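You operate a simulated robot arm through the tools that you are given. There is no shell and no other tool. Be economical: measure what you need, move in short steps, check, and stop when the job is done.

You are at the controls of a simulated two-armed robot. One attempt, no reset.

TASK
Pick up the brown tall roll from the top of the side table with one hand, pass it to the other hand and put it on the shelf under the side table.

It is judged by the outcome, as a careful person would: the job done as asked, and still so three seconds after it is handed in. It fails if anything else is knocked over, pushed out of place, dropped, spilled or broken.

THE ROBOT
Two 7-joint arms with three-finger grippers on one trunk, on a base that drives. Base frame: it is fixed to the floor where the robot stands at the start and does not move with it; the origin is under the middle of the robot, x ahead of it, y to its left, z up. Units: mm, degrees, N and s.
The left shoulder is at the start at [30, 124, 1108], the right one opposite. With the tool pointing down near the work surface each hand reaches from about 100 to 780 mm from the robot's upright axis, wherever it stands, measured 20 degrees to its own side. Places, roughly: shelf under the side table [700, 600, 200]. Payload 2.2 kg a hand.
Tool frame (each hand has its own): the origin (TCP) lies between the finger pads and is the grasp point; the fingertips stand 28 mm ahead of it; z points along the fingers, y is the line along which they close. The gripper opens to 102 mm. The gripper's body begins 71 mm behind the TCP.
Orientation is told as [roll, pitch, yaw] about the base's x, y, z axes, in that order, counted from this pose: with the fingers straight down and closing along the base's y, the tool's x points along the base's -x, its y along +y and its z along -z.

THE INTERFACE
- The arms move only by the tool play_rows. It takes "left_targets", "right_targets" or both (then of equal length, played together; a hand with none holds still); each is one flat list of numbers, 7 for each row, row after row: the turn, a rotation vector about the base's x, y, z in degrees, then the shift along the base's x, y, z in mm, then the closure, from 0 (fully open) to 1 (shut). In form: [wx, wy, wz, tx, ty, tz, jaw, wx, wy, wz, tx, ty, tz, jaw, ...]. A call has 1 to 8 rows; each row shifts and turns the commanded pose from where the row before left it. A row lasts 0.2 s, in which the tool goes at most 50 mm and 8.6 degrees; a call with a longer step from one row to the next is refused whole, and so is a gripper value outside its range. Where a pose cannot be reached the arm comes as near as it can. A force on the tool above 40 N (or 10 N above the force at the start of the call, whichever is more), or a blocked arm, ends the call early, and 0.2 s more pass. The fingers move at their own pace and stop on an object; they squeeze with about 43 N. The grip force told is the motor's: it shows also when the fingers shut on nothing. Time passes only in rows, and 0.2 s behind the last, so rows that do not move let the fingers close. The reply holds the time, the measured pose of the TCP, the force on the tool along the base axes, the opening and the grip force, in the units named above and with some noise, with the torque about the TCP (base axes, N m) and any sound that the robot's microphone picked up.
- Cameras (640 x 400 px; columns grow to the right, rows downward): "scene" is now at [33.9, 30.6, 1813.9]; the picture's right is [0.43, -0.90, 0.00], its down [-0.76, -0.36, -0.54] and it looks along [0.49, 0.23, -0.84] (base axes); focal length 254 px, centre (320, 200). "left" rides on the left gripper at [72, 38, -86] in its tool frame; the picture's right is [-0.46, 0.89, 0.00], its down [-0.60, -0.32, -0.73] and it looks along [-0.65, -0.34, 0.68] (tool axes); focal length 256 px, centre (320, 200). "right" rides on the right gripper at [69, 44, -86] in its tool frame; the picture's right is [-0.53, 0.85, 0.00], its down [-0.58, -0.36, -0.73] and it looks along [-0.62, -0.39, 0.68] (tool axes); focal length 256 px, centre (320, 200). There is no depth. A picture from a camera that has moved, and an enlarged one, comes with that camera's place and axes in the base frame and with its lens.
- grab_frame(camera): a new picture of that camera. No time passes.
- slide_trunk(by): slides the trunk up (or, below 0, down) by that many mm; the arms and the scene camera ride with it, the base frame stays. It gives what a move gives, with no picture.
- steer(legs): drives the robot by 1 to 6 legs, each [ahead, left, turn to the left] in mm, mm and degrees, along the robot's own axes; the way and the turn of a leg run together, so that a leg with both is an arc; at most 1500 mm and 180 degrees a leg. The arms and the cameras ride along, it lands a little off, and it stops where it bumps. It gives what a move gives.
- turn_head(pan, tilt): turns the head with the scene camera to pan (to the left, within 143 degrees either way) and tilt (down, from -29 to 69), counted from straight ahead of the robot. It gives what a move gives.
- inspect(camera, box): a new picture of the part [left, top, right, bottom] of that camera's present view, enlarged. No time passes.
- hand_in(): hands the job in; it is judged then, once.

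Go step by step. Nothing tells you exact positions but the pictures and the camera data: compare them with the known pose of the tool, close in by small moves and look again before you grip or let go. The budget is 120 turns and 108 pictures, counting those below and the enlarged ones. Unless the task says otherwise, let go and move clear before handing in, and close with one line.

The tools are called after ">>>" as a command line: name --argument value ..., lists and objects as JSON in quotes. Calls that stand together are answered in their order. play_rows: Moves the arms, as the interface text tells. Its arguments: {"type":"object","properties":{"left_targets":{"type":"array","items":{"type":"number"}},"right_targets":{"type":"array","items":{"type":"number"}}},"required":[]} The other tools are called the same way: slide_trunk (by) slides the trunk up or down; steer (legs) drives the base; turn_head (pan, tilt) turns the head that bears the scene camera; grab_frame (camera) takes a picture; inspect (camera, box) takes an enlarged picture of a part of a camera's view; hand_in () hands the job in.

At the start:

```text
time: 0.0
left_tcp_pos: [415.2, 425.0, 1153.5]
left_ee_rot: [0.1, 0.0, -0.1]
left_wrist_force: [0.6, -1.1, 0.6]
left_moment: [0.0, -0.03, -0.01]
left_width: 102.4
left_grip_force: 0.0
right_tcp_pos: [342.2, 12.3, 1165.8]
right_ee_rot: [0.2, 0.0, -0.1]
right_wrist_force: [0.3, 0.0, 0.8]
right_moment: [0.04, -0.02, 0.01]
right_width: 101.8
right_grip_force: 0.0
trunk travel left (down, up): [-350.0, 190.0]
robot x, y, heading: [-2.1, -0.4, -0.2]
head pan, tilt: [25.7, 57.2]
```

scene: 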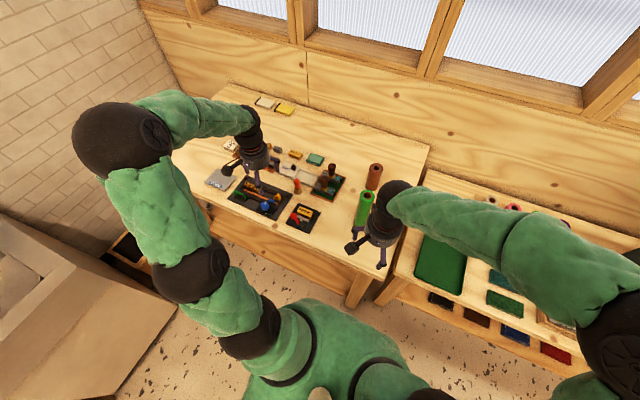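
right: 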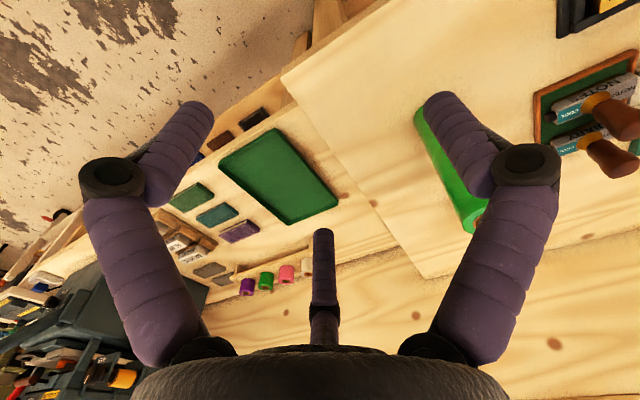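
left: 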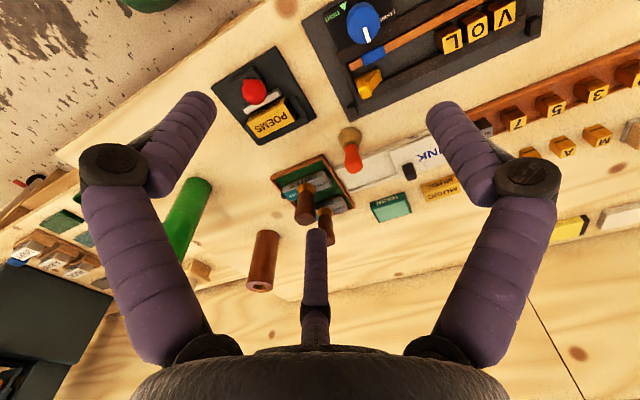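

I see a table ahead-left with a brown and a green tall roll near its right edge, and another low table to the right. I'll look closer to locate the brown roll and the shelf.

>>> inspect --camera "scene" --box '[200, 90, 440, 300]'

>>> inspect --camera "left" --box '[120, 120, 440, 320]'

```text
1.90 times, centred on (320, 195) of scene
camera zoom: at [33.9, 30.6, 1813.9], right [0.43, -0.9, 0.0], down [-0.76, -0.36, -0.54], along [0.49, 0.23, -0.84], focal length 484 px, centre (320, 210)
```

zoom: 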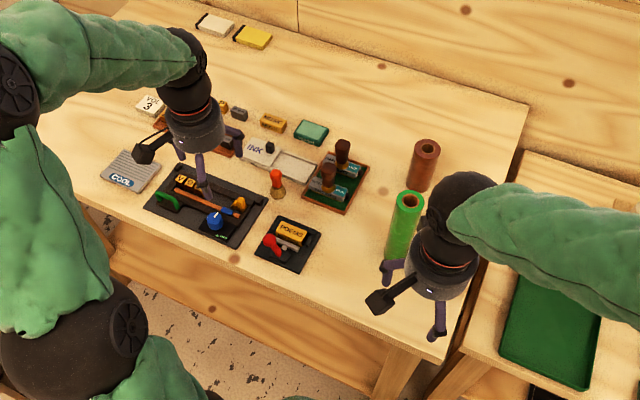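

```text
2.00 times, centred on (280, 220) of left
camera zoom: at [342.5, 465.0, 1240.8], right [0.46, 0.89, 0.0], down [0.6, -0.32, 0.73], along [0.65, -0.34, -0.68], focal length 512 px, centre (400, 160)
```

zoom: 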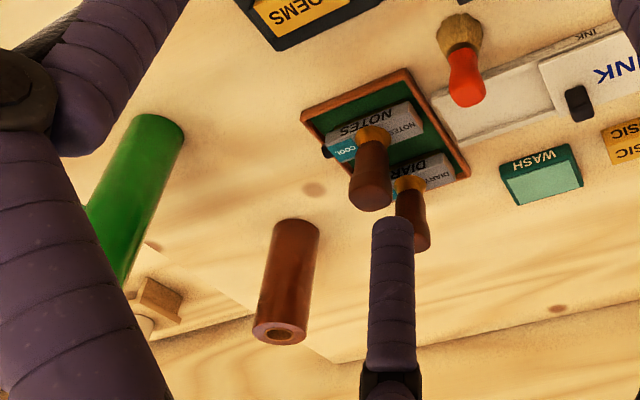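

The brown roll stands near [743, 109], top about z 1010, table top about 880. Before picking, I want to see the shelf under the table, so I check the floor behind me before backing up.

>>> turn_head --pan 143 --tilt 45

>>> grab_frame --camera "scene"

>>> turn_head --pan -143 --tilt 45

>>> grab_frame --camera "scene"

```text
time: 2.0
left_tcp_pos: [415.4, 426.6, 1154.7]
left_ee_rot: [-0.1, 0.0, -0.1]
left_wrist_force: [0.9, -0.6, 0.2]
left_moment: [0.02, -0.04, 0.01]
left_width: 101.9
left_grip_force: 0.1
right_tcp_pos: [342.1, 13.9, 1166.3]
right_ee_rot: [0.1, 0.0, 0.0]
right_wrist_force: [-0.6, 0.0, -0.1]
right_moment: [-0.05, 0.0, 0.0]
right_width: 102.0
right_grip_force: 0.0
trunk travel left (down, up): [-350.0, 190.0]
robot x, y, heading: [0.0, 2.0, 0.3]
head pan, tilt: [143.0, 45.0]
```

```text
102 pictures are left
camera scene: at [-93.9, 49.4, 1830.1], right [0.6, 0.8, 0.0], down [0.56, -0.43, -0.71], along [-0.56, 0.43, -0.71], focal length 254 px, centre (320, 200)
```

scene: 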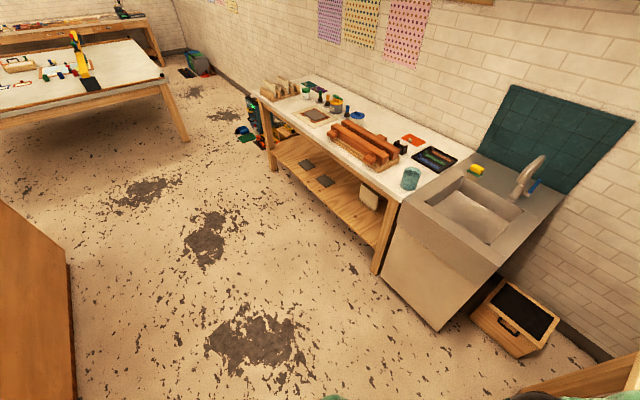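

```text
time: 5.9
left_tcp_pos: [415.3, 426.2, 1153.6]
left_ee_rot: [0.0, 0.0, -0.1]
left_wrist_force: [-0.3, 0.0, -0.2]
left_moment: [-0.02, 0.01, 0.03]
left_width: 102.0
left_grip_force: 0.1
right_tcp_pos: [342.3, 12.0, 1166.3]
right_ee_rot: [0.1, 0.0, 0.0]
right_wrist_force: [0.2, -0.2, 0.7]
right_moment: [-0.01, 0.0, 0.01]
right_width: 102.2
right_grip_force: 0.1
trunk travel left (down, up): [-350.0, 190.0]
robot x, y, heading: [1.6, 2.1, 0.2]
head pan, tilt: [-143.0, 45.0]
```

```text
101 pictures are left
camera scene: at [-93.9, -48.5, 1830.2], right [-0.6, 0.8, 0.0], down [0.56, 0.43, -0.71], along [-0.56, -0.43, -0.71], focal length 254 px, centre (320, 200)
```

scene: 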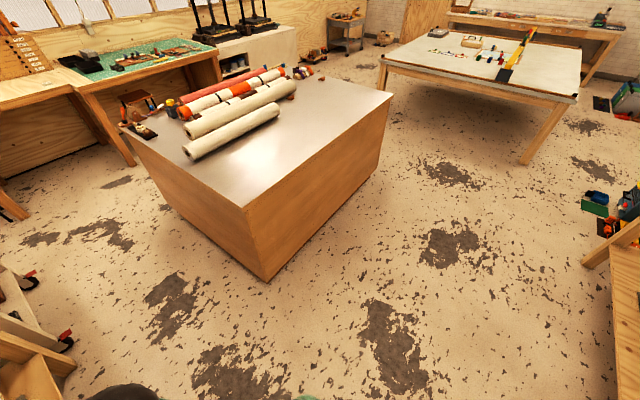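

Behind me is clear for over a metre. I back off 750 mm and look at the table's underside.

>>> steer --legs '[[-750, 0, 0]]'

>>> turn_head --pan 18 --tilt 40

>>> grab_frame --camera "scene"

```text
time: 10.0
left_tcp_pos: [-344.5, 427.3, 1155.4]
left_ee_rot: [0.0, 0.0, 0.7]
left_wrist_force: [-0.4, 0.0, -0.8]
left_moment: [-0.02, 0.0, -0.03]
left_width: 102.0
left_grip_force: 0.1
right_tcp_pos: [-412.8, 12.3, 1167.6]
right_ee_rot: [0.1, 0.0, 0.7]
right_wrist_force: [0.4, -0.6, 0.3]
right_moment: [0.0, -0.02, 0.02]
right_width: 102.2
right_grip_force: 0.1
trunk travel left (down, up): [-350.0, 190.0]
robot x, y, heading: [-751.6, -4.1, 0.5]
head pan, tilt: [-143.0, 45.0]
```

```text
time: 12.4
left_tcp_pos: [-344.8, 427.1, 1155.1]
left_ee_rot: [0.0, 0.1, 0.7]
left_wrist_force: [-0.1, 0.0, -0.4]
left_moment: [0.01, 0.03, 0.0]
left_width: 102.4
left_grip_force: 0.1
right_tcp_pos: [-412.3, 12.1, 1166.5]
right_ee_rot: [0.1, 0.1, 0.7]
right_wrist_force: [1.0, 0.3, 1.0]
right_moment: [-0.02, 0.0, -0.02]
right_width: 101.7
right_grip_force: 0.0
trunk travel left (down, up): [-350.0, 190.0]
robot x, y, heading: [-756.5, -3.3, 0.7]
head pan, tilt: [18.0, 40.0]
```

```text
100 pictures are left
camera scene: at [-702.8, 22.8, 1837.4], right [0.32, -0.95, 0.0], down [-0.61, -0.21, -0.77], along [0.73, 0.24, -0.64], focal length 254 px, centre (320, 200)
```

scene: 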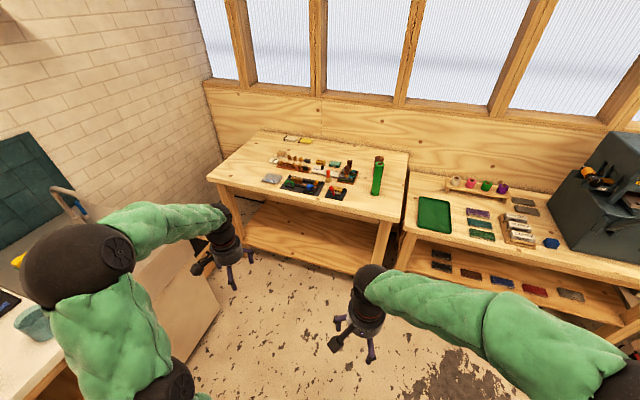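

The shelf is open at the front and looks empty. A closer look.

>>> inspect --camera "scene" --box '[190, 120, 430, 290]'

```text
2.35 times, centred on (310, 205) of scene
camera zoom: at [-702.8, 22.8, 1837.4], right [0.32, -0.95, 0.0], down [-0.61, -0.21, -0.77], along [0.73, 0.24, -0.64], focal length 598 px, centre (344, 188)
```

zoom: 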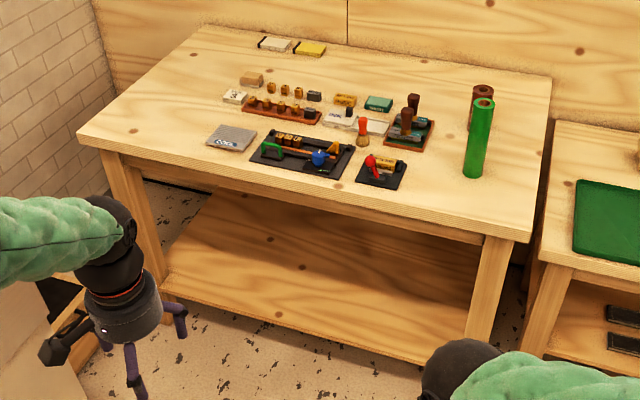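

The shelf is empty and open at the front (front edge near x 390, z 200). I go back to the table, a little left, with the trunk raised so that the right arm passes over the green roll.

>>> slide_trunk --by 110

>>> steer --legs '[[800, 45, -0.7]]'

>>> turn_head --pan 10 --tilt 50

>>> grab_frame --camera "scene"

>>> grab_frame --camera "right"

```text
time: 13.9
left_tcp_pos: [-345.2, 425.7, 1263.8]
left_ee_rot: [0.0, 0.0, 0.7]
left_wrist_force: [-0.1, 0.2, 0.1]
left_moment: [-0.01, -0.03, -0.04]
left_width: 102.1
left_grip_force: 0.1
right_tcp_pos: [-412.2, 11.9, 1276.7]
right_ee_rot: [0.2, 0.0, 0.6]
right_wrist_force: [0.1, 0.2, -0.2]
right_moment: [0.0, 0.02, 0.01]
right_width: 102.1
right_grip_force: 0.0
trunk travel left (down, up): [-460.0, 80.0]
robot x, y, heading: [-756.9, -4.9, 0.7]
head pan, tilt: [18.0, 40.0]
```

```text
time: 18.2
left_tcp_pos: [461.8, 477.3, 1263.7]
left_ee_rot: [0.0, 0.0, 0.3]
left_wrist_force: [-0.1, 0.7, 0.2]
left_moment: [0.02, -0.02, -0.01]
left_width: 102.0
left_grip_force: 0.0
right_tcp_pos: [391.7, 62.0, 1276.9]
right_ee_rot: [0.1, 0.1, 0.4]
right_wrist_force: [-0.6, 0.0, -0.2]
right_moment: [0.02, -0.02, 0.02]
right_width: 102.1
right_grip_force: 0.0
trunk travel left (down, up): [-460.0, 80.0]
robot x, y, heading: [47.3, 49.1, 0.9]
head pan, tilt: [18.0, 40.0]
```

```text
time: 18.9
left_tcp_pos: [462.1, 476.9, 1263.4]
left_ee_rot: [0.0, 0.1, 0.4]
left_wrist_force: [0.7, -0.2, 0.1]
left_moment: [-0.01, 0.0, -0.04]
left_width: 102.1
left_grip_force: 0.0
right_tcp_pos: [390.3, 62.7, 1276.2]
right_ee_rot: [0.1, 0.1, 0.5]
right_wrist_force: [0.7, -0.5, 0.1]
right_moment: [0.0, 0.0, 0.02]
right_width: 102.0
right_grip_force: 0.1
trunk travel left (down, up): [-460.0, 80.0]
robot x, y, heading: [47.3, 48.0, 0.6]
head pan, tilt: [10.0, 50.0]
```

```text
98 pictures are left
camera scene: at [96.7, 62.2, 1933.3], right [0.18, -0.98, 0.0], down [-0.75, -0.14, -0.64], along [0.63, 0.12, -0.77], focal length 254 px, centre (320, 200)
```

scene: 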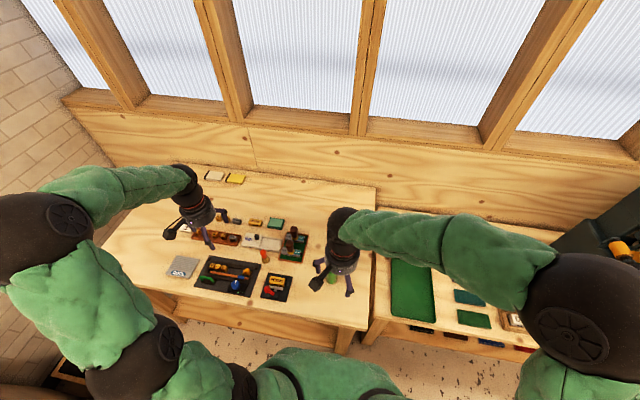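

```text
97 pictures are left
camera right: at [321.7, 106.2, 1363.3], right [0.53, 0.85, 0.0], down [0.58, -0.36, 0.73], along [0.62, -0.38, -0.68], focal length 256 px, centre (320, 200)
```

right: 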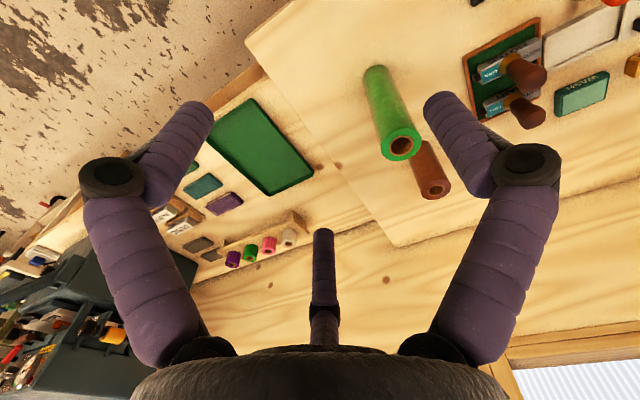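

I want to see how the gripper is actually built before reaching in.

>>> inspect --camera "scene" --box '[280, 190, 400, 310]'

>>> inspect --camera "scene" --box '[140, 150, 260, 270]'

```text
3.33 times, centred on (340, 250) of scene
camera zoom: at [96.7, 62.2, 1933.3], right [0.18, -0.98, 0.0], down [-0.75, -0.14, -0.64], along [0.63, 0.12, -0.77], focal length 846 px, centre (253, 33)
```

zoom: 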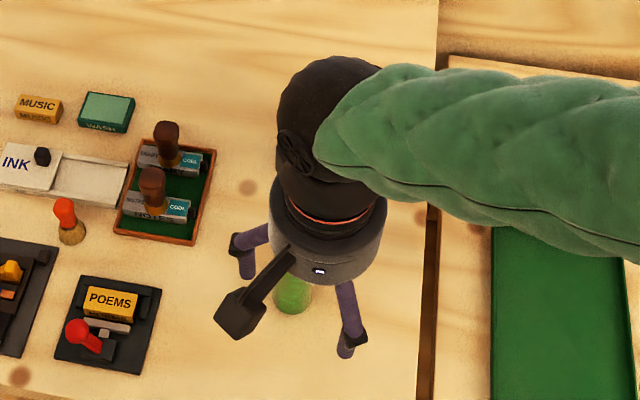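

```text
3.33 times, centred on (200, 210) of scene
camera zoom: at [96.7, 62.2, 1933.3], right [0.18, -0.98, 0.0], down [-0.75, -0.14, -0.64], along [0.63, 0.12, -0.77], focal length 846 px, centre (720, 167)
```

zoom: 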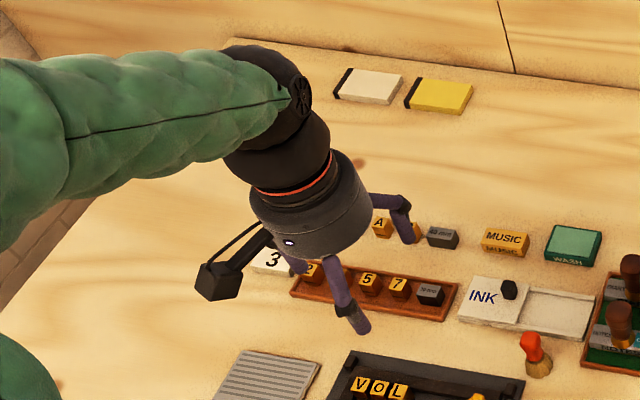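

The gripper seems to carry three fingers in the picture; I shut the right one halfway in the air to see how they move.

>>> play_rows --right_targets '[0, 0, 0, 0, 0, 0, 0.6, 0, 0, 0, 0, 0, 0, 0.6, 0, 0, 0, 0, 0, 0, 0.6]'

>>> grab_frame --camera "right"

>>> inspect --camera "scene" --box '[280, 190, 400, 310]'

```text
time: 19.7
left_tcp_pos: [462.4, 477.9, 1265.5]
left_ee_rot: [0.0, 0.0, 0.4]
left_wrist_force: [0.4, -0.1, 0.0]
left_moment: [0.02, -0.01, -0.04]
left_width: 101.9
left_grip_force: 0.1
right_tcp_pos: [392.5, 63.0, 1278.0]
right_ee_rot: [0.1, 0.0, 0.4]
right_wrist_force: [0.1, 0.9, 0.1]
right_moment: [0.0, 0.01, 0.01]
right_width: 41.0
right_grip_force: 0.2
trunk travel left (down, up): [-460.0, 80.0]
robot x, y, heading: [47.4, 48.7, 0.1]
head pan, tilt: [10.0, 50.0]
```

```text
94 pictures are left
camera right: at [321.6, 106.1, 1363.3], right [0.53, 0.85, 0.0], down [0.58, -0.36, 0.73], along [0.62, -0.38, -0.68], focal length 256 px, centre (320, 200)
```

right: 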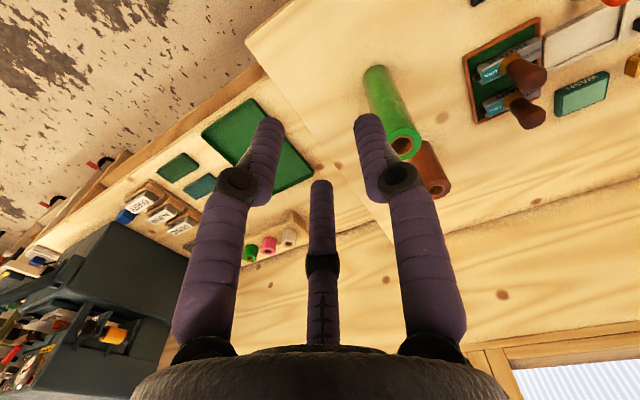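

```text
3.33 times, centred on (340, 250) of scene
camera zoom: at [96.5, 62.0, 1933.2], right [0.18, -0.98, 0.0], down [-0.75, -0.14, -0.64], along [0.63, 0.12, -0.77], focal length 846 px, centre (253, 33)
```

zoom: 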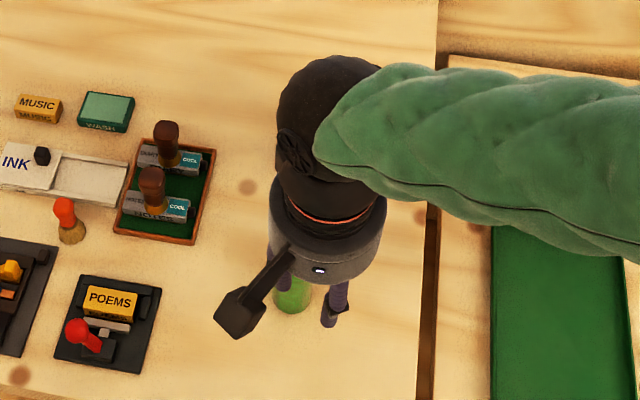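

All three fingers close symmetrically on the tool axis, so an end-on grip of the roll suits best. I open and move the right hand above the brown roll at about [732, 113].

>>> play_rows --right_targets '[0, 0, 0, 42, 6.2, -8, 0, 0, 0, 0, 42, 6.2, -8, 0, 0, 0, 0, 42, 6.2, -8, 0, 0, 0, 0, 42, 6.2, -8, 0, 0, 0, 0, 42, 6.2, -8, 0, 0, 0, 0, 42, 6.2, -8, 0, 0, 0, 0, 42, 6.2, -8, 0, 0, 0, 0, 42, 6.2, -8, 0]'

>>> grab_frame --camera "right"

>>> grab_frame --camera "left"

>>> grab_frame --camera "scene"

```text
time: 21.5
left_tcp_pos: [464.3, 476.9, 1263.5]
left_ee_rot: [0.0, 0.1, 0.4]
left_wrist_force: [0.2, -0.2, 0.2]
left_moment: [0.0, 0.03, 0.0]
left_width: 101.9
left_grip_force: 0.0
right_tcp_pos: [729.6, 112.6, 1212.5]
right_ee_rot: [0.1, 0.1, 0.4]
right_wrist_force: [0.0, 0.3, -0.5]
right_moment: [0.01, 0.06, 0.03]
right_width: 102.1
right_grip_force: 0.0
trunk travel left (down, up): [-460.0, 80.0]
robot x, y, heading: [48.8, 44.2, 0.4]
head pan, tilt: [10.0, 50.0]
```

```text
92 pictures are left
camera right: at [659.8, 154.5, 1300.0], right [0.53, 0.85, 0.0], down [0.58, -0.36, 0.73], along [0.62, -0.39, -0.68], focal length 256 px, centre (320, 200)
```

right: 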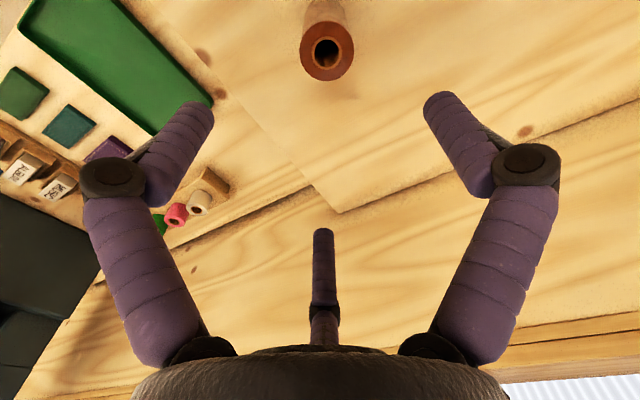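

```text
91 pictures are left
camera left: at [390.9, 515.9, 1350.0], right [0.46, 0.89, 0.0], down [0.61, -0.31, 0.73], along [0.65, -0.34, -0.68], focal length 256 px, centre (320, 200)
```

left: 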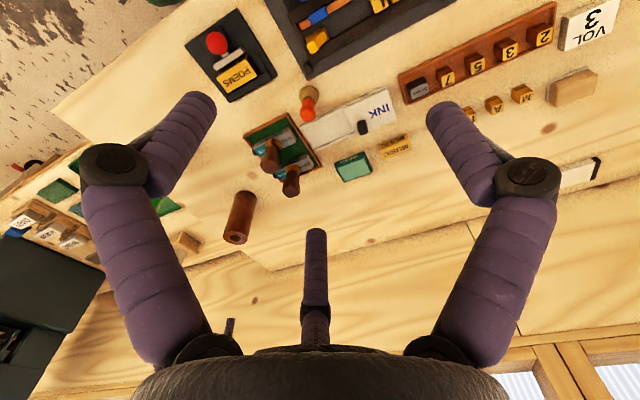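

```text
90 pictures are left
camera scene: at [99.3, 62.9, 1933.1], right [0.18, -0.98, 0.0], down [-0.75, -0.14, -0.64], along [0.63, 0.12, -0.77], focal length 254 px, centre (320, 200)
```

scene: 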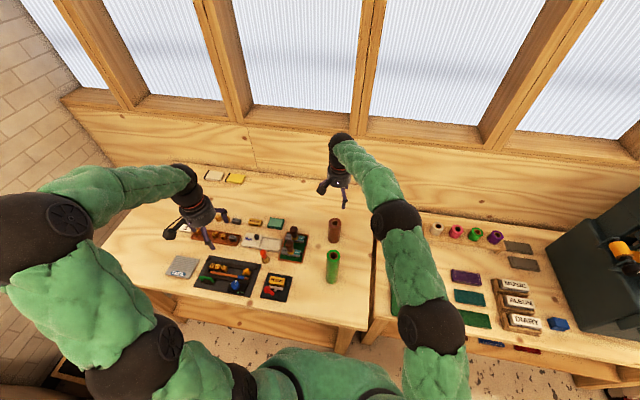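

Triangulated roll axis ≈ [739, 112], top z ≈ 1010, diameter ≈ 55. I centre and come down to just above it, then check.

>>> play_rows --right_targets '[0, 0, 0, 9, 0, -30, 0, 0, 0, 0, 0, 0, -40, 0, 0, 0, 0, 0, 0, -40, 0, 0, 0, 0, 0, 0, -40, 0]'

>>> grab_frame --camera "right"

>>> grab_frame --camera "left"

```text
time: 22.5
left_tcp_pos: [462.8, 476.5, 1263.5]
left_ee_rot: [0.1, 0.0, 0.5]
left_wrist_force: [0.3, -0.6, 0.2]
left_moment: [-0.01, 0.01, -0.03]
left_width: 102.2
left_grip_force: 0.0
right_tcp_pos: [738.2, 114.8, 1062.1]
right_ee_rot: [0.1, -0.1, 0.4]
right_wrist_force: [1.1, -0.3, 0.8]
right_moment: [0.01, 0.06, 0.01]
right_width: 101.8
right_grip_force: 0.1
trunk travel left (down, up): [-460.0, 80.0]
robot x, y, heading: [51.4, 48.5, 0.2]
head pan, tilt: [10.0, 50.0]
```

```text
89 pictures are left
camera right: at [668.6, 156.4, 1148.9], right [0.53, 0.85, 0.0], down [0.58, -0.36, 0.73], along [0.62, -0.39, -0.68], focal length 256 px, centre (320, 200)
```

right: 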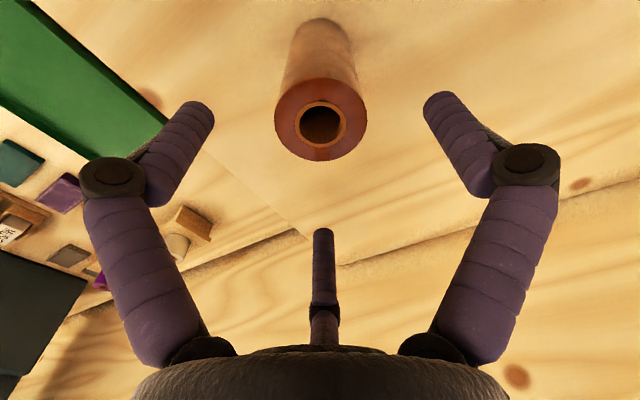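

```text
88 pictures are left
camera left: at [390.2, 515.8, 1350.3], right [0.46, 0.89, 0.0], down [0.61, -0.31, 0.73], along [0.65, -0.34, -0.68], focal length 256 px, centre (320, 200)
```

left: 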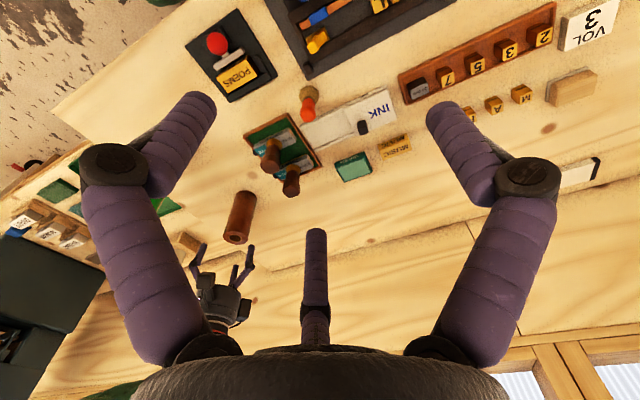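

Centred over the roll. I come down 77 mm and close.

>>> play_rows --right_targets '[0, 0, 0, 0, 0, -25, 0, 0, 0, 0, 0, 0, -26, 0, 0, 0, 0, 0, 0, -26, 0]'

>>> grab_frame --camera "right"

```text
time: 23.3
left_tcp_pos: [462.2, 477.6, 1264.3]
left_ee_rot: [0.0, -0.1, 0.4]
left_wrist_force: [-0.5, 0.1, -0.5]
left_moment: [0.01, 0.0, 0.01]
left_width: 102.2
left_grip_force: 0.2
right_tcp_pos: [737.5, 113.7, 984.1]
right_ee_rot: [0.0, -0.1, 0.4]
right_wrist_force: [0.5, -0.7, -0.3]
right_moment: [0.02, 0.03, -0.01]
right_width: 101.9
right_grip_force: 0.1
trunk travel left (down, up): [-460.0, 80.0]
robot x, y, heading: [48.9, 48.2, 0.4]
head pan, tilt: [10.0, 50.0]
```

```text
87 pictures are left
camera right: at [667.5, 157.9, 1071.1], right [0.53, 0.85, 0.0], down [0.58, -0.36, 0.73], along [0.62, -0.39, -0.68], focal length 256 px, centre (320, 200)
```

right: 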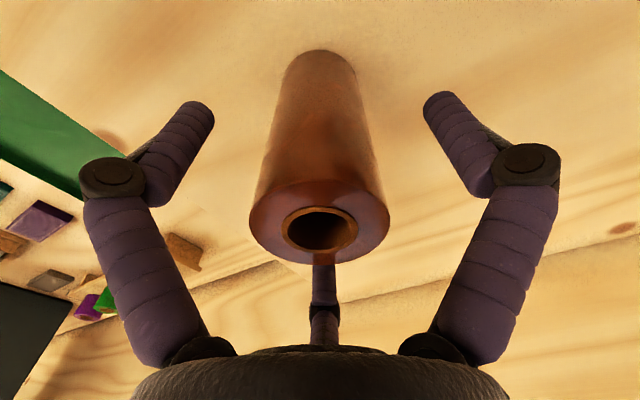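

>>> play_rows --right_targets '[0, 0, 0, 0, 0, 0, 0.4, 0, 0, 0, 0, 0, 0, 0.7, 0, 0, 0, 0, 0, 0, 1, 0, 0, 0, 0, 0, 0, 1]'

>>> grab_frame --camera "right"

```text
time: 24.3
left_tcp_pos: [460.2, 478.2, 1264.9]
left_ee_rot: [0.0, 0.0, 0.4]
left_wrist_force: [-0.6, 0.4, -0.7]
left_moment: [0.0, -0.01, -0.03]
left_width: 101.9
left_grip_force: 0.1
right_tcp_pos: [735.8, 114.5, 984.8]
right_ee_rot: [0.1, -0.2, 0.5]
right_wrist_force: [1.4, -0.5, 4.9]
right_moment: [-0.07, -0.1, -0.09]
right_width: 55.9
right_grip_force: 43.6
trunk travel left (down, up): [-460.0, 80.0]
robot x, y, heading: [52.1, 49.8, 0.3]
head pan, tilt: [10.0, 50.0]
```

```text
86 pictures are left
camera right: at [667.2, 157.8, 1071.9], right [0.53, 0.85, 0.0], down [0.58, -0.36, 0.73], along [0.62, -0.38, -0.68], focal length 256 px, centre (320, 200)
```

right: 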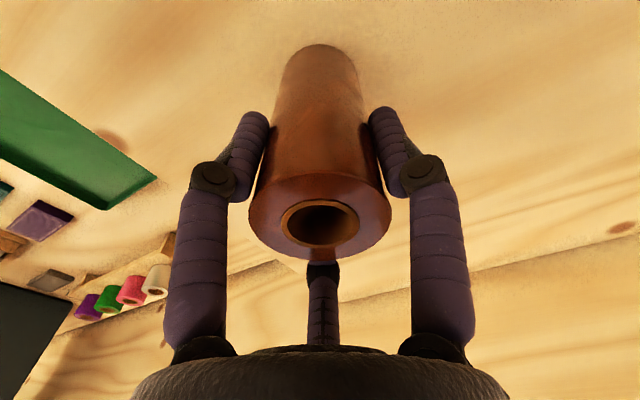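

Gripped at 56 mm. I lift straight up well above the green roll.

>>> play_rows --right_targets '[0, 0, 0, 0, 0, 15, 1, 0, 0, 0, 0, 0, 35, 1, 0, 0, 0, 0, 0, 40, 1, 0, 0, 0, 0, 0, 40, 1, 0, 0, 0, 0, 0, 40, 1, 0, 0, 0, 0, 0, 40, 1, 0, 0, 0, 0, 0, 40, 1]'

>>> grab_frame --camera "left"

```text
time: 25.9
left_tcp_pos: [461.2, 476.9, 1264.6]
left_ee_rot: [0.0, 0.0, 0.4]
left_wrist_force: [0.6, -0.9, -0.8]
left_moment: [0.0, -0.03, 0.03]
left_width: 101.9
left_grip_force: 0.1
right_tcp_pos: [734.4, 112.0, 1234.1]
right_ee_rot: [0.1, 0.1, 0.5]
right_wrist_force: [-0.3, -0.5, -4.0]
right_moment: [-0.05, -0.03, 0.0]
right_width: 55.8
right_grip_force: 42.7
trunk travel left (down, up): [-460.0, 80.0]
robot x, y, heading: [52.8, 45.9, 0.5]
head pan, tilt: [10.0, 50.0]
```

```text
85 pictures are left
camera left: at [388.3, 515.3, 1351.1], right [0.46, 0.89, 0.0], down [0.61, -0.31, 0.73], along [0.65, -0.33, -0.68], focal length 256 px, centre (320, 200)
```

left: 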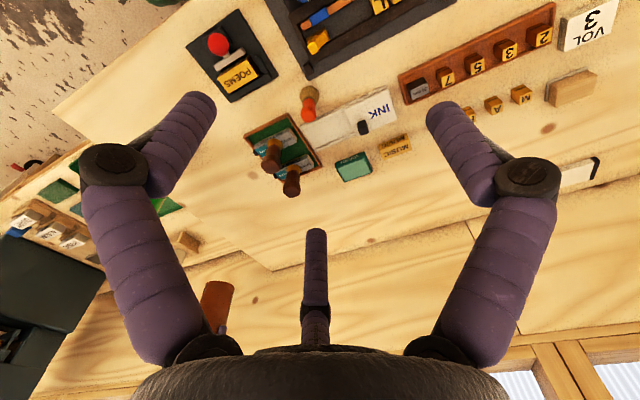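

The roll is held (about 4 N). I raise the trunk a bit more for clearance over the green roll and back away from the table.

>>> slide_trunk --by 60

>>> steer --legs '[[-700, 0, 0]]'

>>> grab_frame --camera "scene"

```text
time: 26.9
left_tcp_pos: [462.0, 478.4, 1323.5]
left_ee_rot: [0.0, 0.0, 0.4]
left_wrist_force: [0.3, -0.6, -0.7]
left_moment: [0.03, -0.04, 0.02]
left_width: 102.0
left_grip_force: 0.2
right_tcp_pos: [736.4, 112.2, 1292.2]
right_ee_rot: [0.1, 0.1, 0.6]
right_wrist_force: [0.4, 0.3, -3.3]
right_moment: [-0.01, 0.0, 0.03]
right_width: 55.8
right_grip_force: 43.0
trunk travel left (down, up): [-520.0, 20.0]
robot x, y, heading: [50.9, 46.4, 0.5]
head pan, tilt: [10.0, 50.0]
```

```text
time: 30.7
left_tcp_pos: [-237.5, 472.4, 1324.9]
left_ee_rot: [0.0, 0.0, 1.4]
left_wrist_force: [-0.1, -0.4, -0.3]
left_moment: [0.0, 0.03, -0.01]
left_width: 101.9
left_grip_force: 0.1
right_tcp_pos: [42.5, 112.1, 1293.3]
right_ee_rot: [0.1, -0.1, 1.4]
right_wrist_force: [-0.3, 0.3, -4.1]
right_moment: [0.02, -0.02, -0.01]
right_width: 55.9
right_grip_force: 43.3
trunk travel left (down, up): [-520.0, 20.0]
robot x, y, heading: [-645.9, 36.2, 1.3]
head pan, tilt: [10.0, 50.0]
```

```text
84 pictures are left
camera scene: at [-595.8, 52.2, 1993.2], right [0.2, -0.98, 0.0], down [-0.75, -0.15, -0.64], along [0.63, 0.13, -0.77], focal length 254 px, centre (320, 200)
```

scene: 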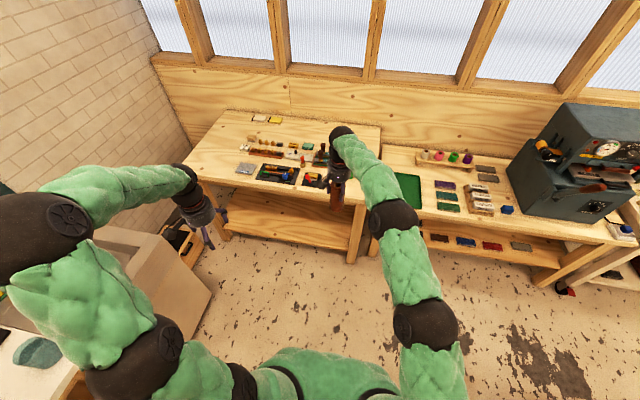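

Away from the table now. I lower the trunk, then turn the right hand so that the roll points left and the left hand so that its fingers point right, for an end-to-end pass.

>>> slide_trunk --by -170

>>> play_rows --right_targets '[8.2, 0, 0, -22, -15.6, 1, 1, 8.2, 0, 0, -22, -15.6, 1, 1, 8.2, 0, 0, -22, -15.6, 1, 1, 8.2, 0, 0, -22, -15.6, 1, 1, 8.2, 0, 0, -22, -15.6, 1, 1, 8.2, 0, 0, -22, -15.6, 1, 1, 8.2, 0, 0, -22, -15.6, 1, 1, 8.2, 0, 0, -22, -15.6, 1, 1]' --left_targets '[-8.2, 0, 0, 3.4, -18, -2, 0, -8.2, 0, 0, 3.4, -18, -2, 0, -8.2, 0, 0, 3.4, -18, -2, 0, -8.2, 0, 0, 3.4, -18, -2, 0, -8.2, 0, 0, 3.4, -18, -2, 0, -8.2, 0, 0, 3.4, -18, -2, 0, -8.2, 0, 0, 3.4, -18, -2, 0, -8.2, 0, 0, 3.4, -18, -2, 0]'

>>> grab_frame --camera "scene"

```text
time: 32.6
left_tcp_pos: [-239.2, 473.7, 1154.6]
left_ee_rot: [0.0, -0.1, 1.4]
left_wrist_force: [-0.4, 0.9, 0.2]
left_moment: [-0.02, 0.0, -0.02]
left_width: 102.0
left_grip_force: 0.1
right_tcp_pos: [40.6, 112.4, 1123.2]
right_ee_rot: [0.2, 0.0, 1.4]
right_wrist_force: [-0.7, 0.1, -3.9]
right_moment: [-0.04, 0.0, -0.02]
right_width: 55.9
right_grip_force: 42.7
trunk travel left (down, up): [-350.0, 190.0]
robot x, y, heading: [-643.9, 35.0, 1.4]
head pan, tilt: [10.0, 50.0]
```

```text
time: 34.4
left_tcp_pos: [-211.3, 328.2, 1139.0]
left_ee_rot: [-65.7, 1.2, 0.6]
left_wrist_force: [0.0, 0.2, 0.0]
left_moment: [0.01, 0.0, -0.03]
left_width: 101.7
left_grip_force: 0.1
right_tcp_pos: [-133.5, -11.3, 1132.3]
right_ee_rot: [65.8, -1.2, 0.5]
right_wrist_force: [0.0, -0.7, -3.0]
right_moment: [-0.13, 0.0, 0.02]
right_width: 55.7
right_grip_force: 43.0
trunk travel left (down, up): [-350.0, 190.0]
robot x, y, heading: [-645.5, 39.0, 1.4]
head pan, tilt: [10.0, 50.0]
```

```text
83 pictures are left
camera scene: at [-595.9, 51.1, 1823.2], right [0.2, -0.98, 0.0], down [-0.75, -0.15, -0.64], along [0.63, 0.13, -0.77], focal length 254 px, centre (320, 200)
```

scene: 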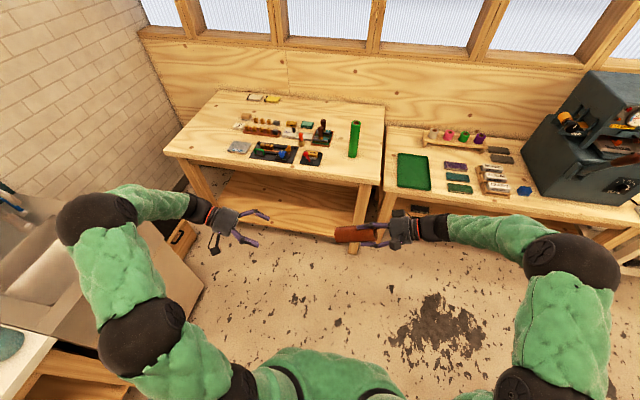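

>>> play_rows --right_targets '[8.1, 0, 0, -16.5, -10, 0, 1, 8.1, 0, 0, -16.5, -10, 0, 1, 8.1, 0, 0, -16.5, -10, 0, 1]' --left_targets '[-8.1, 0, 0, 9.4, -40, -2.3, 0, -8.1, 0, 0, 9.4, -40, -2.3, 0, -8.1, 0, 0, 9.4, -40, -2.3, 0]'

>>> grab_frame --camera "scene"

>>> grab_frame --camera "left"

>>> grab_frame --camera "right"

```text
time: 35.2
left_tcp_pos: [-180.9, 205.4, 1132.0]
left_ee_rot: [-90.0, 1.4, 0.1]
left_wrist_force: [0.8, 0.0, 0.3]
left_moment: [0.04, 0.02, 0.0]
left_width: 102.1
left_grip_force: 0.1
right_tcp_pos: [-183.1, -43.5, 1131.2]
right_ee_rot: [90.3, -1.3, 0.0]
right_wrist_force: [0.5, -1.5, -3.0]
right_moment: [-0.14, 0.02, -0.01]
right_width: 55.7
right_grip_force: 42.8
trunk travel left (down, up): [-350.0, 190.0]
robot x, y, heading: [-642.5, 37.1, 1.4]
head pan, tilt: [10.0, 50.0]
```

```text
82 pictures are left
camera scene: at [-594.7, 49.9, 1823.1], right [0.2, -0.98, 0.0], down [-0.75, -0.15, -0.64], along [0.63, 0.13, -0.77], focal length 254 px, centre (320, 200)
```

scene: 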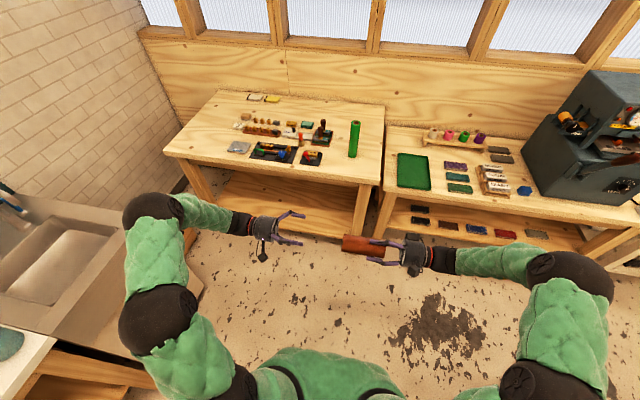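

```text
81 pictures are left
camera left: at [-254.4, 293.1, 1095.7], right [0.44, 0.0, -0.9], down [0.61, 0.73, 0.3], along [0.66, -0.68, 0.32], focal length 256 px, centre (320, 200)
```

left: 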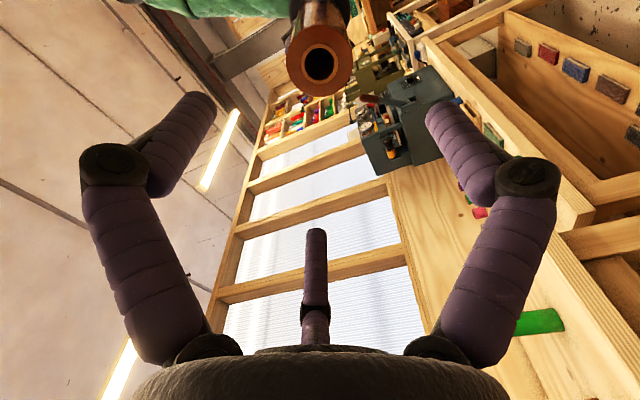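

```text
80 pictures are left
camera right: at [-252.8, -129.7, 1173.0], right [0.51, 0.0, 0.86], down [0.59, -0.73, -0.35], along [0.63, 0.68, -0.37], focal length 256 px, centre (320, 200)
```

right: 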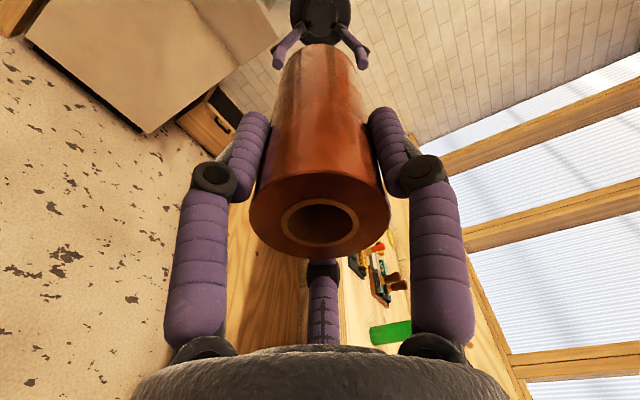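

The two hands are in line; the roll's free end is at about y 62. The left hand closes in partway, then I check.

>>> play_rows --left_targets '[0, 0, 0, -1, -40, -0.5, 0, 0, 0, 0, -1, -40, 0, 0, 0, 0, 0, 0, -35, 0, 0]'

>>> grab_frame --camera "left"

```text
time: 36.0
left_tcp_pos: [-185.9, 92.9, 1131.5]
left_ee_rot: [-89.9, 1.4, 0.1]
left_wrist_force: [-1.1, -0.5, -0.7]
left_moment: [0.02, 0.0, 0.0]
left_width: 101.8
left_grip_force: 0.1
right_tcp_pos: [-182.9, -44.0, 1132.4]
right_ee_rot: [90.1, -1.4, 0.1]
right_wrist_force: [0.5, -0.4, -3.6]
right_moment: [-0.13, -0.01, 0.02]
right_width: 55.5
right_grip_force: 42.7
trunk travel left (down, up): [-350.0, 190.0]
robot x, y, heading: [-643.1, 36.3, 1.4]
head pan, tilt: [10.0, 50.0]
```

```text
79 pictures are left
camera left: at [-258.9, 180.1, 1096.5], right [0.44, 0.0, -0.9], down [0.61, 0.73, 0.31], along [0.66, -0.68, 0.32], focal length 256 px, centre (320, 200)
```

left: 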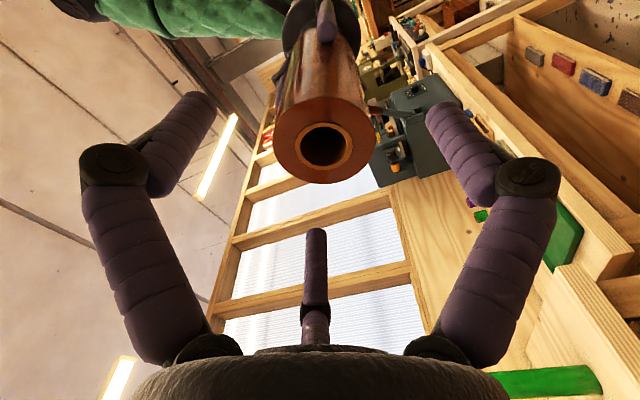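

>>> play_rows --left_targets '[0, 0, 0, 2, -20, 0, 0, 0, 0, 0, 0, -20, 0, 0, 0, 0, 0, 0, -16, 0, 0]'

>>> grab_frame --camera "left"

>>> inspect --camera "scene" --box '[260, 180, 480, 310]'

```text
time: 36.8
left_tcp_pos: [-183.5, 38.0, 1132.3]
left_ee_rot: [-89.8, 1.3, 0.1]
left_wrist_force: [0.3, -0.3, -0.1]
left_moment: [-0.01, -0.03, -0.01]
left_width: 102.0
left_grip_force: 0.0
right_tcp_pos: [-183.0, -44.0, 1131.8]
right_ee_rot: [90.1, -1.5, 0.0]
right_wrist_force: [0.9, 0.6, -2.8]
right_moment: [-0.15, 0.04, -0.02]
right_width: 55.1
right_grip_force: 42.5
trunk travel left (down, up): [-350.0, 190.0]
robot x, y, heading: [-642.6, 36.3, 1.3]
head pan, tilt: [10.0, 50.0]
```

```text
78 pictures are left
camera left: at [-256.5, 124.5, 1096.4], right [0.44, 0.0, -0.9], down [0.61, 0.73, 0.3], along [0.66, -0.68, 0.32], focal length 256 px, centre (320, 200)
```

left: 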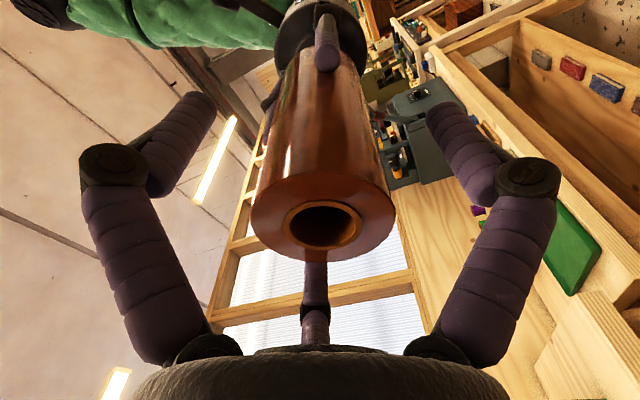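

```text
2.91 times, centred on (370, 245) of scene
camera zoom: at [-596.2, 51.3, 1823.2], right [0.2, -0.98, 0.0], down [-0.75, -0.15, -0.64], along [0.63, 0.13, -0.77], focal length 739 px, centre (174, 69)
```

zoom: 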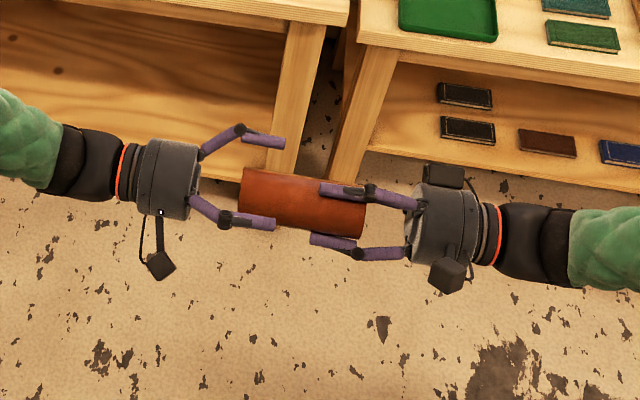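

Aligned with a gap between the fingertips. I close the left hand on the free end.

>>> play_rows --left_targets '[0, 0, 0, 0, 0, 0, 0.4, 0, 0, 0, 0, 0, 0, 0.7, 0, 0, 0, 0, 0, 0, 1, 0, 0, 0, 0, 0, 0, 1, 0, 0, 0, 0, 0, 0, 1]'

>>> inspect --camera "scene" --box '[260, 180, 480, 310]'

```text
time: 38.0
left_tcp_pos: [-184.6, 38.2, 1132.4]
left_ee_rot: [-89.7, 1.3, 0.0]
left_wrist_force: [2.8, 2.1, -8.1]
left_moment: [0.43, -0.24, 0.17]
left_width: 54.9
left_grip_force: 42.7
right_tcp_pos: [-182.7, -42.0, 1131.1]
right_ee_rot: [90.0, -1.3, -0.1]
right_wrist_force: [-3.2, -1.2, 7.5]
right_moment: [0.27, 0.25, 0.05]
right_width: 55.6
right_grip_force: 42.7
trunk travel left (down, up): [-350.0, 190.0]
robot x, y, heading: [-645.2, 36.0, 1.6]
head pan, tilt: [10.0, 50.0]
```

```text
2.91 times, centred on (370, 245) of scene
camera zoom: at [-596.3, 51.9, 1823.2], right [0.2, -0.98, 0.0], down [-0.75, -0.15, -0.64], along [0.63, 0.13, -0.77], focal length 739 px, centre (174, 69)
```

zoom: 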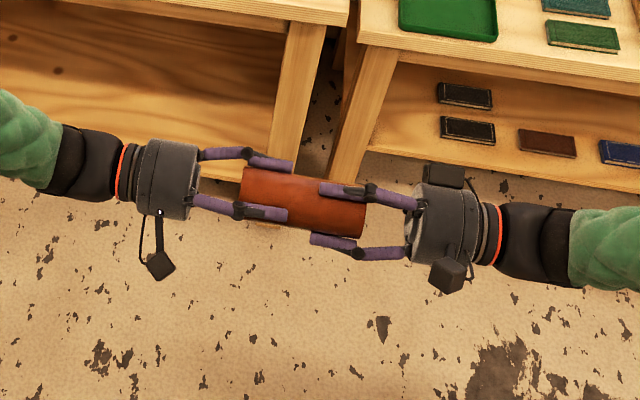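

Both hands hold firmly. I open the right one and draw it back along the roll.

>>> play_rows --right_targets '[0, 0, 0, 0, 0, 0, 0.3, 0, 0, 0, 0, 0, 0, 0, 0, 0, 0, 0, 0, 0, 0, 0, 0, 0, 0, -30, 0, 0, 0, 0, 0, 0, -45, 0, 0, 0, 0, 0, 0, -45, 0, 0, 0, 0, 0, 0, -45, 0, 0]'

>>> grab_frame --camera "left"

>>> grab_frame --camera "scene"

```text
time: 39.6
left_tcp_pos: [-184.2, 37.1, 1133.5]
left_ee_rot: [-89.8, 1.4, 0.1]
left_wrist_force: [-0.4, -0.5, -0.6]
left_moment: [0.14, 0.02, -0.03]
left_width: 54.6
left_grip_force: 42.5
right_tcp_pos: [-186.2, -206.9, 1129.7]
right_ee_rot: [90.1, -1.3, 0.1]
right_wrist_force: [-0.5, 0.0, -0.1]
right_moment: [-0.02, 0.03, 0.01]
right_width: 102.0
right_grip_force: 0.1
trunk travel left (down, up): [-350.0, 190.0]
robot x, y, heading: [-644.0, 37.5, 1.5]
head pan, tilt: [10.0, 50.0]
```

```text
75 pictures are left
camera left: at [-256.8, 124.3, 1096.4], right [0.44, 0.0, -0.9], down [0.61, 0.73, 0.3], along [0.66, -0.68, 0.32], focal length 256 px, centre (320, 200)
```

left: 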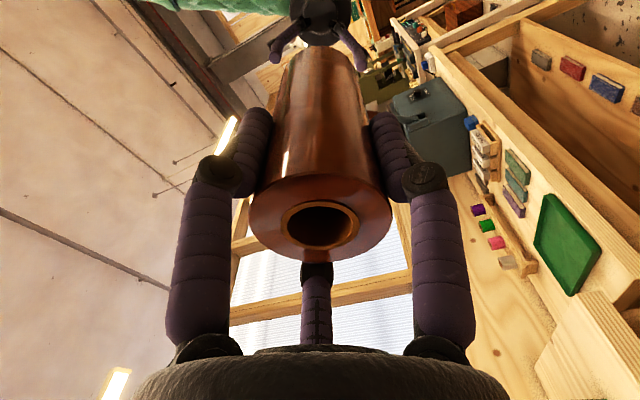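

```text
74 pictures are left
camera scene: at [-596.4, 50.4, 1823.2], right [0.2, -0.98, 0.0], down [-0.75, -0.15, -0.64], along [0.63, 0.13, -0.77], focal length 254 px, centre (320, 200)
```

scene: 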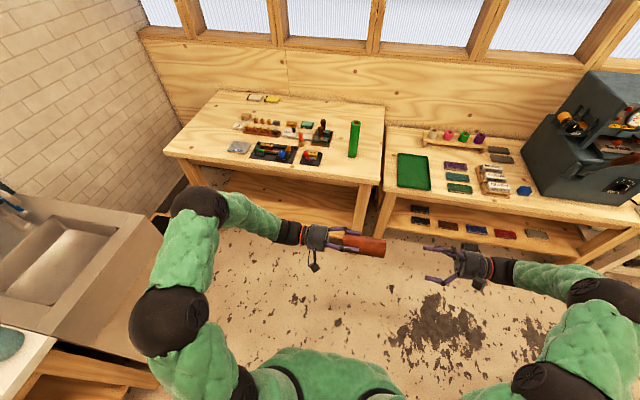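

The pass worked; the left hand holds the roll alone. Now the left hand turns back to point down and moves left, while the right hand retracts close to the body.

>>> play_rows --left_targets '[8.2, 0, 0, 0, 27, 0, 1, 8.2, 0, 0, 0, 27, 0, 1, 8.2, 0, 0, 0, 27, 0, 1, 8.2, 0, 0, 0, 27, 0, 1, 8.2, 0, 0, 0, 27, 0, 1, 8.2, 0, 0, 0, 27, 0, 1, 8.2, 0, 0, 0, 27, 0, 1, 8.2, 0, 0, 0, 27, 0, 1]' --right_targets '[-8.2, 0, 0, -20, -4, 12, 0, -8.2, 0, 0, -20, -4, 12, 0, -8.2, 0, 0, -20, -4, 12, 0, -8.2, 0, 0, -20, -4, 12, 0, -8.2, 0, 0, -20, -4, 12, 0, -8.2, 0, 0, -20, -4, 12, 0, -8.2, 0, 0, -20, -4, 12, 0, -8.2, 0, 0, -20, -4, 12, 0]'

>>> play_rows --left_targets '[8, 0, 0, 0, 27, 0, 1, 8, 0, 0, 0, 27, 0, 1, 8, 0, 0, 0, 27, 0, 1]' --right_targets '[-8, 0, 0, -20, -4, 12, 0, -8, 0, 0, -20, -4, 12, 0, -8, 0, 0, -20, -4, 12, 0]'

>>> grab_frame --camera "scene"

```text
time: 41.4
left_tcp_pos: [-184.3, 254.6, 1132.2]
left_ee_rot: [-24.2, 0.4, 1.3]
left_wrist_force: [-0.2, 0.3, 0.9]
left_moment: [0.04, 0.04, 0.02]
left_width: 55.2
left_grip_force: 43.0
right_tcp_pos: [-345.3, -236.9, 1228.2]
right_ee_rot: [24.2, -0.6, 1.2]
right_wrist_force: [-0.5, 0.0, 0.8]
right_moment: [-0.02, -0.05, -0.01]
right_width: 102.0
right_grip_force: 0.0
trunk travel left (down, up): [-350.0, 190.0]
robot x, y, heading: [-640.5, 37.3, 1.3]
head pan, tilt: [10.0, 50.0]
```

```text
time: 42.2
left_tcp_pos: [-184.5, 336.4, 1131.9]
left_ee_rot: [-0.2, -0.1, 1.5]
left_wrist_force: [-0.4, 0.9, -1.3]
left_moment: [-0.02, 0.0, 0.0]
left_width: 54.8
left_grip_force: 43.0
right_tcp_pos: [-405.7, -250.0, 1263.6]
right_ee_rot: [0.3, -0.1, 1.3]
right_wrist_force: [-0.5, 0.0, 0.2]
right_moment: [0.0, 0.0, 0.01]
right_width: 102.2
right_grip_force: 0.1
trunk travel left (down, up): [-350.0, 190.0]
robot x, y, heading: [-642.2, 37.1, 1.5]
head pan, tilt: [10.0, 50.0]
```

```text
73 pictures are left
camera scene: at [-598.2, 52.5, 1823.2], right [0.2, -0.98, 0.0], down [-0.75, -0.15, -0.64], along [0.63, 0.13, -0.77], focal length 254 px, centre (320, 200)
```

scene: 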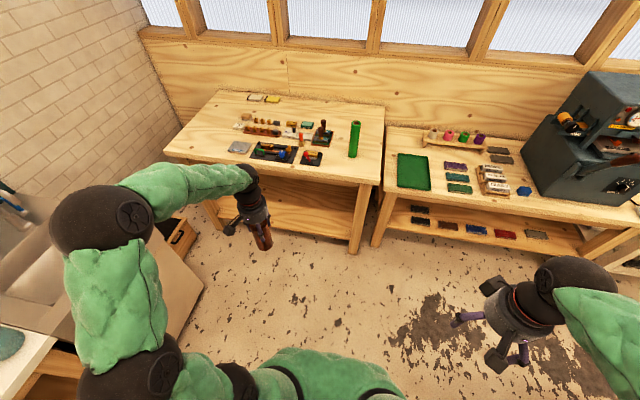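

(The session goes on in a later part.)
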